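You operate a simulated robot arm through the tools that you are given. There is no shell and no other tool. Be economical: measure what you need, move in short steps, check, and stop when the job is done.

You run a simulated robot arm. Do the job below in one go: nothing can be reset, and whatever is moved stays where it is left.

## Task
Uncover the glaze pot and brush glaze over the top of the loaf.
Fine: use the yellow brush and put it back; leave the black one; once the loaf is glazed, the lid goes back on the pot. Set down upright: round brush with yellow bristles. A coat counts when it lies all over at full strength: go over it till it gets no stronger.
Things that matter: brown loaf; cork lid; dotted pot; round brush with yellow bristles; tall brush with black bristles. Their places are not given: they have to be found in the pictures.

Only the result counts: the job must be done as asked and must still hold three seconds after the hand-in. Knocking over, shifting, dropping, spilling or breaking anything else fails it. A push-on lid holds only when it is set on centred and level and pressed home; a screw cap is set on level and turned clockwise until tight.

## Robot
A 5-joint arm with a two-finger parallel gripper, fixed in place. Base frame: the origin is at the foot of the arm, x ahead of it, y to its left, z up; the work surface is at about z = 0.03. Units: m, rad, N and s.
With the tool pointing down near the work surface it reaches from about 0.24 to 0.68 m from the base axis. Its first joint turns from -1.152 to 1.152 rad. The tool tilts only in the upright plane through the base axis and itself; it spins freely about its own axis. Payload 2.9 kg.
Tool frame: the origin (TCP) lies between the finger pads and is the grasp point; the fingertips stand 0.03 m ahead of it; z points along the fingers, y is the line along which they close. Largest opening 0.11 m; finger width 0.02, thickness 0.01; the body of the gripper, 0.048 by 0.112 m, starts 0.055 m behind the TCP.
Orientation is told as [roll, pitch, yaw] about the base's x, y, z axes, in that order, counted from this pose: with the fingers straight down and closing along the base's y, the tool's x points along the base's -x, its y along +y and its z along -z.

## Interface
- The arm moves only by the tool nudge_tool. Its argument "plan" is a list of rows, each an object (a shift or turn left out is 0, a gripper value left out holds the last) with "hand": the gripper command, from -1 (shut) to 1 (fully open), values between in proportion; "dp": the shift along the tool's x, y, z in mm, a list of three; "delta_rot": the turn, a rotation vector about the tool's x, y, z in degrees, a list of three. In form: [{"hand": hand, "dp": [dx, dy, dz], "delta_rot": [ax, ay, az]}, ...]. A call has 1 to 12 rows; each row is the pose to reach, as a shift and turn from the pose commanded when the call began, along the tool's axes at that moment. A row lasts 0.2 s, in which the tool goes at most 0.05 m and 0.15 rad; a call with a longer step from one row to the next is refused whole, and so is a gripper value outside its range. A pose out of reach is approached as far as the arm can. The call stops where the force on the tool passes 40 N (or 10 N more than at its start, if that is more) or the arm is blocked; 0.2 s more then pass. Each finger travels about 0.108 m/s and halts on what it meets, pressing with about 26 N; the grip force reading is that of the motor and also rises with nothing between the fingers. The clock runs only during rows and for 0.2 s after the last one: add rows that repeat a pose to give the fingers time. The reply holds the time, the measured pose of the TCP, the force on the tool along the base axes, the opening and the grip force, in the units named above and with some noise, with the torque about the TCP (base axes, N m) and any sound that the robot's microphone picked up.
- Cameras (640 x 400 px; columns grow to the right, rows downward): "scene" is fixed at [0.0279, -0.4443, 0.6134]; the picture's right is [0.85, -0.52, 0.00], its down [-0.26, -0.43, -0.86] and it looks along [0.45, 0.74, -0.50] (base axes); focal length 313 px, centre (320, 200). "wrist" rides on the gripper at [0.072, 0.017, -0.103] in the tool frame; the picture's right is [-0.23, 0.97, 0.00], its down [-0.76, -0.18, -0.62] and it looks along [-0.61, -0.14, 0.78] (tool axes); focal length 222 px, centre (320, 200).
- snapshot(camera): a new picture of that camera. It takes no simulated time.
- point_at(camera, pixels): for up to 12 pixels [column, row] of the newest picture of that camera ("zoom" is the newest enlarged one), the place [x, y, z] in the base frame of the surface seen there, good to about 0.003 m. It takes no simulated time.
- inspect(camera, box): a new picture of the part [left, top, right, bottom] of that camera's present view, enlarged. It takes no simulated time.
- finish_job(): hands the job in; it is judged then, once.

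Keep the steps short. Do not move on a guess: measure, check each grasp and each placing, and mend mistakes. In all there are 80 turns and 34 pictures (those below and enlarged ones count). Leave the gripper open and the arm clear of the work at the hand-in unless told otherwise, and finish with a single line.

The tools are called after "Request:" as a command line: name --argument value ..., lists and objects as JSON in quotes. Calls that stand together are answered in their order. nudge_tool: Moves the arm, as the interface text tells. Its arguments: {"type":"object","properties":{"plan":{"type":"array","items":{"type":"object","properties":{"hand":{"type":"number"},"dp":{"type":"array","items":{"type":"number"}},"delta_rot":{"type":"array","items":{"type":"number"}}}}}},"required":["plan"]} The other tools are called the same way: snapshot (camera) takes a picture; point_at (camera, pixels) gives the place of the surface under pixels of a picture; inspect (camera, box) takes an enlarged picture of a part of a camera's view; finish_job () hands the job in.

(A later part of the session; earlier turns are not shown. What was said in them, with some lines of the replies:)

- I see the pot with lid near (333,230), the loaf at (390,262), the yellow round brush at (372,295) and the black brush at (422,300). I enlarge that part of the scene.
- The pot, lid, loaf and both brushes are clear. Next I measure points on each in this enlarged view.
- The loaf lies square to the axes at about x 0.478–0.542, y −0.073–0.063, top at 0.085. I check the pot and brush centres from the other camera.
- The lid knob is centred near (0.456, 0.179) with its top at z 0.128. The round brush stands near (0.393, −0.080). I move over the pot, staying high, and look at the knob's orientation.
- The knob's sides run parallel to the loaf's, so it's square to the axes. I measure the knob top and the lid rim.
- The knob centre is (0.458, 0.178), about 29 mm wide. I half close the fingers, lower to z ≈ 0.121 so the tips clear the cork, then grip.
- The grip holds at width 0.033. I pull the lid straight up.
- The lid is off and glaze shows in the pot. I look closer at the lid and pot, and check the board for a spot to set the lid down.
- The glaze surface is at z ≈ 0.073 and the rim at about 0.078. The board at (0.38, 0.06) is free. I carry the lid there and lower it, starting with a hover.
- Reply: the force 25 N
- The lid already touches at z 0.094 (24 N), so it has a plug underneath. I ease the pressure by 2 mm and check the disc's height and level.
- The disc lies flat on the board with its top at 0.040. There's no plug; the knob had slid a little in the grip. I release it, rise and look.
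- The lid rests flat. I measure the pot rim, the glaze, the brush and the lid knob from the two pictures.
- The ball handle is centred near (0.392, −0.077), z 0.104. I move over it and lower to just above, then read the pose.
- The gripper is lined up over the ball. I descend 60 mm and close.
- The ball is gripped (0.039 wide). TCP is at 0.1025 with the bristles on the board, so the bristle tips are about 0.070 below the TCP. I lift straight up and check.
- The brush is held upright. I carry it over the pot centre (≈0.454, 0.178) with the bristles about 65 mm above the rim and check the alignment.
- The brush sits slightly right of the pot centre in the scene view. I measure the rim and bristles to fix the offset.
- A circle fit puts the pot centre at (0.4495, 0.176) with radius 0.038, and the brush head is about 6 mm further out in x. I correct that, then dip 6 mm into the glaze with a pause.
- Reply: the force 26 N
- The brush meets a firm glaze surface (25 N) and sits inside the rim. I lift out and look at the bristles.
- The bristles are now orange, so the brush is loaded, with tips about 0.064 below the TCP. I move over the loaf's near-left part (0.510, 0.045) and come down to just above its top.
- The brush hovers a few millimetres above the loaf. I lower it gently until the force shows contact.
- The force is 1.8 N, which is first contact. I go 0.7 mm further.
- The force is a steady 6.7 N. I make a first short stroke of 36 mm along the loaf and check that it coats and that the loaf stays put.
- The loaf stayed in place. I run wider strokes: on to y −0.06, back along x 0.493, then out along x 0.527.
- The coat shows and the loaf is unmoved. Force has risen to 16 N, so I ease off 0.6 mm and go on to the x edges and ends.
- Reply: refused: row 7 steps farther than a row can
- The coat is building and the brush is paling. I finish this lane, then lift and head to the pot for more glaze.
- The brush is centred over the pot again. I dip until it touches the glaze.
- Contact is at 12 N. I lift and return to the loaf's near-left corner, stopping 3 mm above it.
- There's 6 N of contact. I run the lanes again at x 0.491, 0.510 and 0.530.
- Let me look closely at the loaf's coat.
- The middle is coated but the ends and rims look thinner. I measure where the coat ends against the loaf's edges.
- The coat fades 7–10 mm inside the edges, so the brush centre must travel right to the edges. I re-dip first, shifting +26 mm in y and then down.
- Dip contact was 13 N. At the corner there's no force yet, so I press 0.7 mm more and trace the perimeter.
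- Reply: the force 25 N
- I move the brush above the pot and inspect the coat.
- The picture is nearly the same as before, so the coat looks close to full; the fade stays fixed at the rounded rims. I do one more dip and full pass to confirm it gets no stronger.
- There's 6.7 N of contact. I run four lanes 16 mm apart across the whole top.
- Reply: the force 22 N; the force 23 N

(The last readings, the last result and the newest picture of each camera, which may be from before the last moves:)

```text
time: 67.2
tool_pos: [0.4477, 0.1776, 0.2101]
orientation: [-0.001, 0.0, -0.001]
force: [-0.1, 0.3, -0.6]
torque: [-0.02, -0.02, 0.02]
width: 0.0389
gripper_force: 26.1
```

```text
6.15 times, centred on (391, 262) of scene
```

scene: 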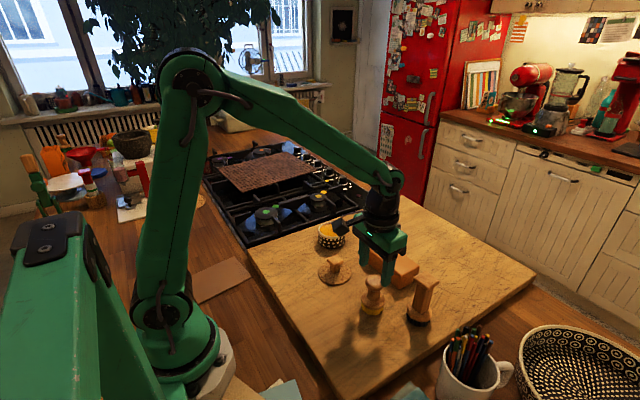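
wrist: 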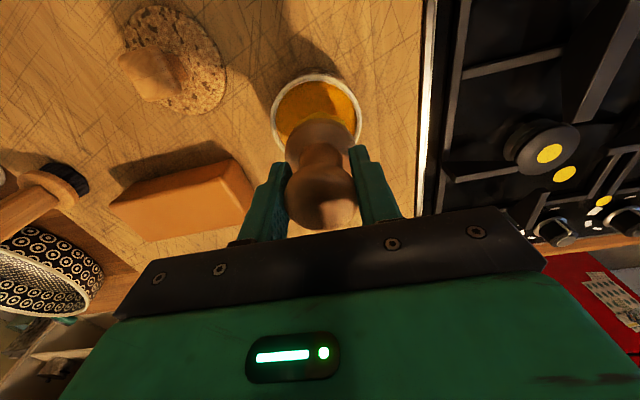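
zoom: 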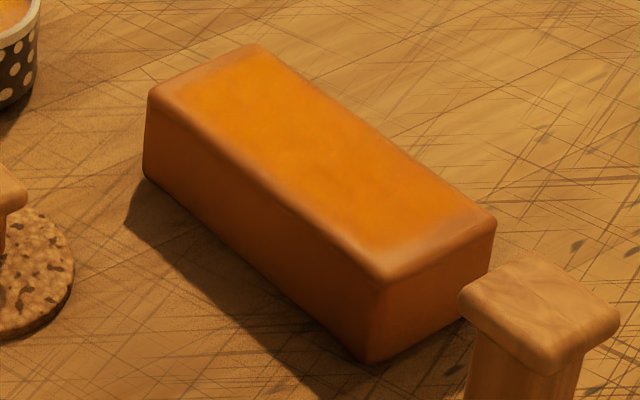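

There's no further change, so the coat is at full strength and the loaf is in place. I carry the brush back over its spot (0.392, −0.077) and lower it to near the board.

Request:
nudge_tool --plan '[{"hand": -1, "dp": [9, -42, 0]}, {"dp": [18, -84, 0]}, {"dp": [28, -126, 0]}, {"dp": [38, -168, 0]}, {"dp": [48, -211, 0]}, {"dp": [57, -254, 0]}, {"dp": [57, -254, 40]}, {"dp": [57, -254, 80]}, {"dp": [57, -254, 103]}, {"dp": [57, -254, 103]}]'

Request:
nudge_tool --plan '[{"hand": -1, "dp": [0, 0, 3]}, {"dp": [0, 0, 6]}, {"dp": [0, 0, 8]}, {"dp": [0, 0, 8]}]'

```text
time: 69.4
tool_pos: [0.3907, -0.078, 0.1041]
orientation: [0.0, 0.0, 0.001]
force: [-0.6, -0.7, -0.5]
torque: [0.0, 0.0, 0.02]
width: 0.0391
gripper_force: 26.3
```

```text
time: 70.4
tool_pos: [0.3912, -0.0777, 0.0964]
orientation: [0.001, 0.0, 0.001]
force: [0.6, -0.2, -1.0]
torque: [0.02, 0.01, 0.0]
width: 0.039
gripper_force: 26.5
```

Still in the air at 0.096. I lower it bit by bit until it touches.

Request:
nudge_tool --plan '[{"hand": -1, "dp": [0, 0, 1]}, {"dp": [0, 0, 1]}]'

Request:
nudge_tool --plan '[{"hand": -1, "dp": [0, 0, 0.8]}, {"dp": [0, 0, 0.8]}]'

```text
time: 71.0
tool_pos: [0.3908, -0.0784, 0.0965]
orientation: [-0.002, 0.001, 0.0]
force: [-7.7, 2.8, 17.7]
torque: [0.11, 0.12, 0.03]
width: 0.0389
gripper_force: 26.2
```

```text
time: 71.6
tool_pos: [0.3929, -0.0789, 0.0965]
orientation: [0.0, -0.002, 0.001]
force: [-11.0, -0.1, 36.8]
torque: [0.32, 0.32, 0.04]
width: 0.0389
gripper_force: 26.4
```

It's on the board and pressed a bit hard. I ease 1.6 mm, open gently and rise.

Request:
nudge_tool --plan '[{"hand": -1, "dp": [0, 0, -1.6]}, {"dp": [0, 0, -1.6]}, {"hand": -0.2, "dp": [0, 0, -1.6]}, {"hand": 0.1, "dp": [0, 0, -1.6]}, {"dp": [0, 0, -1.6]}, {"dp": [0, 0, -30]}, {"dp": [0, 0, -70]}, {"dp": [0, 0, -110]}, {"dp": [0, 0, -130]}]'

Request:
inspect --camera "scene" --box '[290, 210, 450, 330]'

Request:
point_at --camera "zoom" --pixels '[[200, 155], [180, 150], [220, 160], [145, 210], [250, 212], [195, 247], [200, 180], [198, 205]]'

```text
time: 73.6
tool_pos: [0.39, -0.0798, 0.2263]
orientation: [0.0, 0.003, -0.001]
force: [-0.7, 0.3, 0.8]
torque: [-0.01, 0.02, 0.01]
width: 0.0604
gripper_force: 0.0
```

```text
3.33 times, centred on (370, 270) of scene
```

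zoom: 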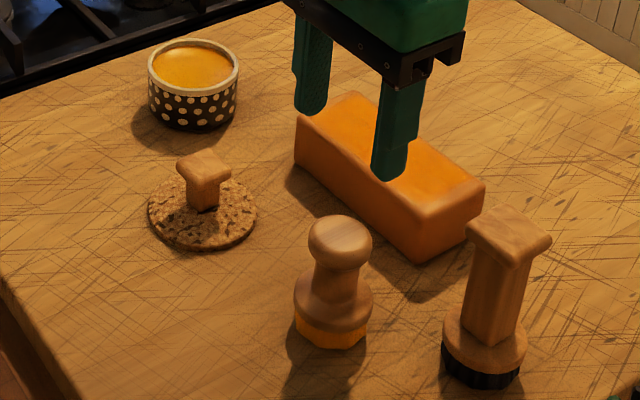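

```text
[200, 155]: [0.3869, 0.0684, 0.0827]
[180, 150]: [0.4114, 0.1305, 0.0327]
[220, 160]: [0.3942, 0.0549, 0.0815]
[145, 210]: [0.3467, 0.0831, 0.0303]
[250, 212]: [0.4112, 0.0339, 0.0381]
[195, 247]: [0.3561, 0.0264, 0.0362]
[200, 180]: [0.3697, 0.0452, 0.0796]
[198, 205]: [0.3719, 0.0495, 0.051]
```

The brush stands upright on its spot, and the loaf and black brush are undisturbed. I move above the lid knob and measure it with the wrist camera.

Request:
nudge_tool --plan '[{"hand": 0.1, "dp": [3, 45, 0]}, {"dp": [6, 90, 0]}, {"dp": [10, 139, 0]}, {"dp": [10, 139, 0]}]'

Request:
inspect --camera "wrist" --box '[220, 20, 480, 190]'

```text
time: 74.6
tool_pos: [0.3809, 0.0579, 0.2252]
orientation: [0.0, -0.001, 0.0]
force: [0.6, -0.9, 0.0]
torque: [-0.03, -0.01, -0.01]
width: 0.0609
gripper_force: 0.0
```

```text
2.35 times, centred on (350, 105) of wrist
```

zoom: 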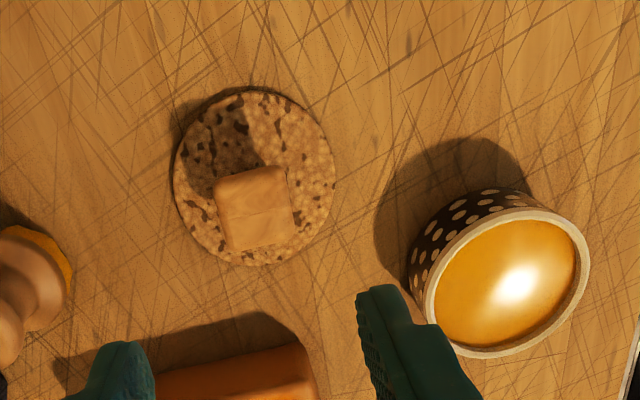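

Request:
point_at --camera "zoom" --pixels '[[218, 185], [282, 170], [292, 240], [230, 247], [255, 210], [178, 180], [334, 180], [255, 92], [215, 250], [320, 220], [300, 110], [195, 120]]'

Request:
point_at --camera "zoom" --pixels '[[428, 300], [432, 270], [450, 240], [480, 218], [520, 210], [560, 217], [585, 245], [585, 285], [565, 320], [530, 342], [490, 355], [450, 340]]'

```text
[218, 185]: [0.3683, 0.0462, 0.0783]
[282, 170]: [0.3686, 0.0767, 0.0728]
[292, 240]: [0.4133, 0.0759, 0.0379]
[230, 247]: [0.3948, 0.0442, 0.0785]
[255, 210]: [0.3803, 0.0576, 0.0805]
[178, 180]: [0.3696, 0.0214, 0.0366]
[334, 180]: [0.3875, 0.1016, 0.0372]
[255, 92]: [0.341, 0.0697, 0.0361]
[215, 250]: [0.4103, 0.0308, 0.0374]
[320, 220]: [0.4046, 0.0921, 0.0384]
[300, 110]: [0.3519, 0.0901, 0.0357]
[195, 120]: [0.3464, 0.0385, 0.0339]
```

```text
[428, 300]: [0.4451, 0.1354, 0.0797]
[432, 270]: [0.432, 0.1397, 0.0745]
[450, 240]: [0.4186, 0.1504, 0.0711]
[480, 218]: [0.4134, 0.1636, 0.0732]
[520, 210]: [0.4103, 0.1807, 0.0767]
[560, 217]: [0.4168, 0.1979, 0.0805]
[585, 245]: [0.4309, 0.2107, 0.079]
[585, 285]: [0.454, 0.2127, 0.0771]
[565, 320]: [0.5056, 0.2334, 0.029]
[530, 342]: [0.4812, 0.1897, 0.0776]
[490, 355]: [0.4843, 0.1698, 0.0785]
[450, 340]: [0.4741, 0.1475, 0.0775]
```

Lid centre is (0.381, 0.061) with the knob at (0.3815, 0.0605). The pot rim centre averages (0.448, 0.175). I descend deep on the knob (TCP 0.075, tips just above the cork) and grip.

Request:
nudge_tool --plan '[{"hand": 0.1, "dp": [0, 1, 45]}, {"dp": [0, 1, 90]}, {"dp": [0, 1, 130]}, {"dp": [0, 1, 145]}, {"dp": [0, 1, 150]}, {"dp": [0, 1, 150]}]'

Request:
nudge_tool --plan '[{"hand": -0.3}, {"hand": -1}, {"hand": -1}, {"hand": -1}]'

```text
time: 76.0
tool_pos: [0.3821, 0.0609, 0.0744]
orientation: [0.001, 0.0, 0.0]
force: [0.1, -0.3, 0.2]
torque: [0.02, -0.02, 0.01]
width: 0.0606
gripper_force: 0.0
```

```text
time: 77.0
tool_pos: [0.3826, 0.0612, 0.0747]
orientation: [-0.002, 0.0, 0.0]
force: [-1.2, -0.4, 0.5]
torque: [-0.06, 0.03, -0.01]
width: 0.0332
gripper_force: 25.9
```

Gripped (0.033). I lift 90 mm, move (+67, +114) mm and hover about 10 mm above the rim, then check.

Request:
nudge_tool --plan '[{"hand": -1, "dp": [0, 0, -15]}, {"dp": [0, 0, -50]}, {"dp": [0, 0, -90]}, {"dp": [-22, 38, -90]}, {"dp": [-44, 76, -90]}, {"dp": [-67, 114, -90]}, {"dp": [-67, 114, -70]}, {"dp": [-67, 114, -58]}, {"dp": [-67, 114, -58]}]'

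Request:
inspect --camera "scene" --box '[290, 190, 386, 250]'

Request:
point_at --camera "zoom" --pixels '[[208, 225], [375, 225], [300, 295], [210, 262], [358, 262], [285, 325]]'

```text
time: 79.0
tool_pos: [0.4498, 0.1747, 0.1319]
orientation: [0.0, 0.001, 0.001]
force: [0.2, -0.1, -1.0]
torque: [0.02, 0.02, -0.02]
width: 0.0334
gripper_force: 25.9
```

```text
6.67 times, centred on (338, 220) of scene
```

zoom: 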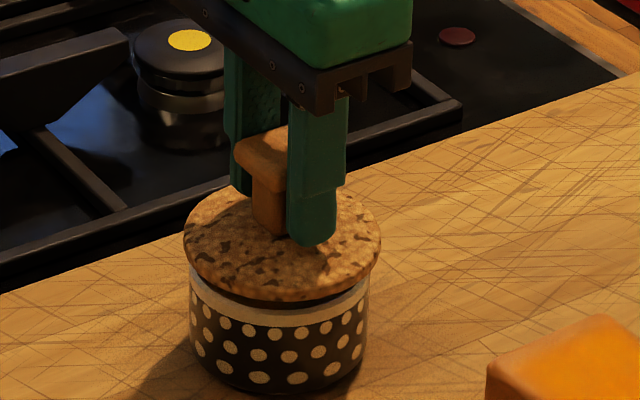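

```text
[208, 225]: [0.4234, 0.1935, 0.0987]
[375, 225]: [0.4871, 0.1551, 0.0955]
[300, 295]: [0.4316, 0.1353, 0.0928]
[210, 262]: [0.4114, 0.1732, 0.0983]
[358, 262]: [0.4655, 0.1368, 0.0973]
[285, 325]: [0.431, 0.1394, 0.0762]
```

The lid hovers level and is about 1 mm too far right in the picture. I correct by (−1, +0.5) mm and lower to contact.

Request:
nudge_tool --plan '[{"hand": -1, "dp": [1, 0.5, 0]}, {"dp": [1, 0.5, 5]}, {"dp": [1, 0.5, 8]}, {"dp": [1, 0.5, 10]}, {"dp": [1, 0.5, 11]}, {"dp": [1, 0.5, 11]}]'

```text
time: 80.4
tool_pos: [0.4491, 0.1767, 0.1224]
orientation: [-0.001, -0.002, 0.001]
force: [-0.3, -1.9, 5.6]
torque: [-0.3, 0.13, -0.06]
width: 0.0334
gripper_force: 26.3
```

Contact is at 5.6 N, z 0.122. I press on gently.

Request:
nudge_tool --plan '[{"hand": -1, "dp": [0, 0, 1]}, {"dp": [0, 0, 2]}, {"dp": [0, 0, 3]}, {"dp": [0, 0, 3]}]'

Request:
inspect --camera "scene" --box '[290, 190, 386, 250]'

Request:
point_at --camera "zoom" --pixels '[[205, 255], [230, 285], [300, 295], [360, 260], [280, 280], [280, 330]]'

```text
time: 81.4
tool_pos: [0.4485, 0.1764, 0.1191]
orientation: [0.0, -0.005, -0.002]
force: [1.4, -4.3, 24.3]
torque: [-0.08, -0.08, 0.02]
width: 0.0332
gripper_force: 25.5
```

```text
6.67 times, centred on (338, 220) of scene
```

zoom: 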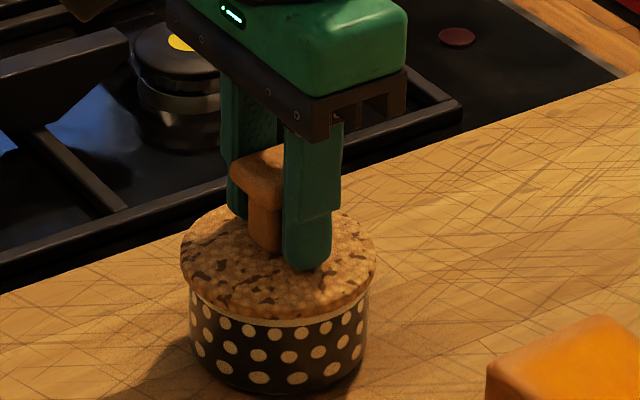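

```text
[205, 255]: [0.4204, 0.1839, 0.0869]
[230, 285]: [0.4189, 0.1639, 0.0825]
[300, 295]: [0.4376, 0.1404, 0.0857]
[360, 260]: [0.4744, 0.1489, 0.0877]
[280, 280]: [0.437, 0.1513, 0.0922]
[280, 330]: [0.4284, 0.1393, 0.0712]
```

The lid is centred on the pot (lid mid column 278.5, pot 279). I press further to be sure it's home, watching for movement or a sound.

Request:
nudge_tool --plan '[{"hand": -1, "dp": [0, 0, 0.8]}, {"dp": [0, 0, 1.5]}, {"dp": [0, 0, 2.2]}, {"dp": [0, 0, 2.2]}]'

```text
time: 82.4
tool_pos: [0.4482, 0.1762, 0.1183]
orientation: [0.002, -0.005, 0.001]
force: [1.4, 3.4, 23.6]
torque: [0.01, -0.03, 0.0]
width: 0.033
gripper_force: 25.6
```

The grip limits the push to about 24 N. I release, rise, shut the fingers and press on the knob's top with the fingertips.

Request:
nudge_tool --plan '[{"hand": -1, "dp": [0, 0, -3]}, {"hand": -0.2, "dp": [0, 0, -3]}, {"hand": 0.1, "dp": [0, 0, -3]}, {"dp": [0, 0, -3]}, {"dp": [0, 0, -30]}, {"dp": [0, 0, -55]}, {"hand": -1, "dp": [0, 0, -55]}, {"dp": [0, 0, -55]}, {"dp": [0, 0, -55]}, {"dp": [0, 0, -55]}]'

Request:
inspect --camera "scene" --box '[290, 170, 402, 250]'

Request:
point_at --camera "zoom" --pixels '[[267, 235], [250, 230], [285, 235], [205, 285], [345, 275], [280, 320]]'

```text
time: 84.6
tool_pos: [0.4474, 0.1777, 0.1728]
orientation: [0.0, 0.002, 0.0]
force: [1.3, 0.3, 0.4]
torque: [-0.01, -0.01, -0.02]
width: 0.0
gripper_force: 26.1
```

```text
5.00 times, centred on (346, 210) of scene
```

zoom: 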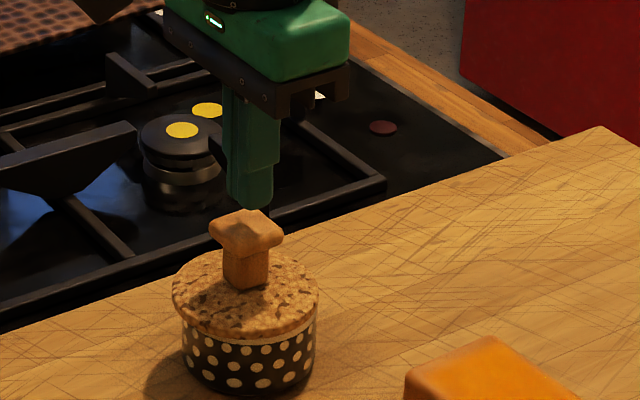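

```text
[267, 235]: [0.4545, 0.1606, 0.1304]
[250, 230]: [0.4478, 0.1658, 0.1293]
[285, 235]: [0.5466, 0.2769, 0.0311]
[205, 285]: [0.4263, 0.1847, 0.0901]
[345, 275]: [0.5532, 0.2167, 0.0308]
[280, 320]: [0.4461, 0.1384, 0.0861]
```

Closed fingertips are directly above the knob (top ≈ 0.129). I press down slowly; the call stops itself past 40 N.

Request:
nudge_tool --plan '[{"hand": -1, "dp": [0, 0, 9]}, {"dp": [0, 0, 13]}, {"dp": [0, 0, 15]}, {"dp": [0, 0, 17]}, {"dp": [0, 0, 18]}, {"dp": [0, 0, 19]}, {"dp": [0, 0, 20]}, {"dp": [0, 0, 21]}]'

```text
time: 85.8
tool_pos: [0.4496, 0.1775, 0.1574]
orientation: [0.001, -0.006, -0.001]
force: [-2.1, -0.5, 4.6]
torque: [-0.04, 0.16, 0.0]
width: 0.0
gripper_force: 26.1
stopped in row 6: the force on the tool passed its limit at 43 N (the readings are from after the stop); the commanded pose is now the measured one
```

The press reached 43 N with the lid firm. I rise clear, open the hand and back off, then check everything.

Request:
nudge_tool --plan '[{"hand": -1, "dp": [0, 0, -20]}, {"dp": [0, 0, -60]}, {"dp": [0, 0, -100]}, {"hand": 1, "dp": [20, 0, -140]}, {"dp": [60, 0, -160]}, {"dp": [100, 0, -180]}, {"dp": [100, 0, -180]}, {"dp": [100, 0, -180]}]'

Request:
inspect --camera "scene" --box '[295, 205, 455, 330]'

Request:
point_at --camera "zoom" --pixels '[[118, 85], [190, 80], [150, 105], [175, 60], [152, 40], [115, 78], [150, 112], [290, 200], [270, 265], [445, 220]]'

```text
time: 87.7
tool_pos: [0.3468, 0.1748, 0.3376]
orientation: [0.004, -0.005, 0.001]
force: [0.2, -0.4, 0.7]
torque: [0.0, -0.01, 0.0]
width: 0.11
gripper_force: 0.1
```

```text
3.20 times, centred on (375, 268) of scene
```

zoom: 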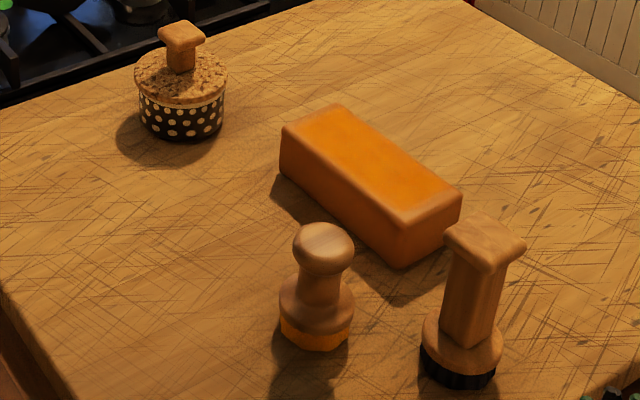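

```text
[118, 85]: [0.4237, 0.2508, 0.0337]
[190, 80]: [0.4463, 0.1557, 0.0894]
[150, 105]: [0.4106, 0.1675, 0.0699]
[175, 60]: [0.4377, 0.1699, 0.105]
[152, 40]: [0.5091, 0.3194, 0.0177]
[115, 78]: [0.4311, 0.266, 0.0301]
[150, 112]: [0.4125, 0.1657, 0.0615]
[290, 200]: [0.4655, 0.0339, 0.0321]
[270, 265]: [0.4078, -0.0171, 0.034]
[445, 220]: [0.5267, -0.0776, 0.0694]
```

Everything is in place. I use the last picture for a close look at the lid's seating.

Request:
inspect --camera "scene" --box '[316, 206, 364, 254]'

Request:
point_at --camera "zoom" --pixels '[[200, 130], [360, 130], [250, 170], [300, 180], [330, 90], [230, 100], [180, 125], [385, 120]]'

```text
8.33 times, centred on (340, 230) of scene
```

zoom: 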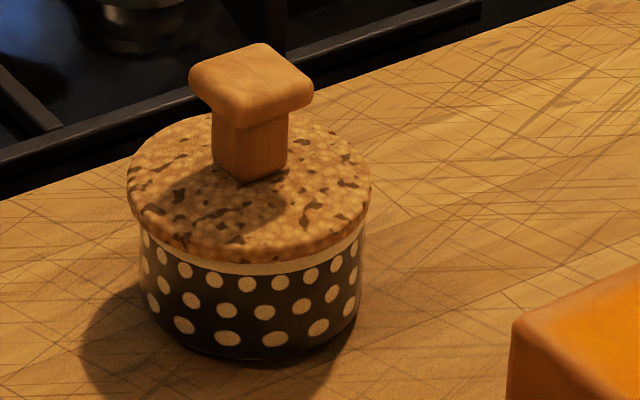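

```text
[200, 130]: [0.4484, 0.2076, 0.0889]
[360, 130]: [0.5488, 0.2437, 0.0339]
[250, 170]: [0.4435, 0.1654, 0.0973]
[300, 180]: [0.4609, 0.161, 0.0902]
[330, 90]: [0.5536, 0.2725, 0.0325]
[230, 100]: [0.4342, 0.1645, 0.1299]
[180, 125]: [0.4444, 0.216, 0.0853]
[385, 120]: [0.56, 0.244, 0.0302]
```

The lid is level, within about 1 mm of centre and pressed on. The hand is open and clear, so I hand in.

Request:
finish_job

```text
The job is handed in.
```

The loaf's top is glazed until further passes made it no stronger (its rounded rims still look paler in the pictures), the yellow brush stands upright back on its spot, the black brush was left alone, and the cork lid is centred, level and pressed onto the pot.
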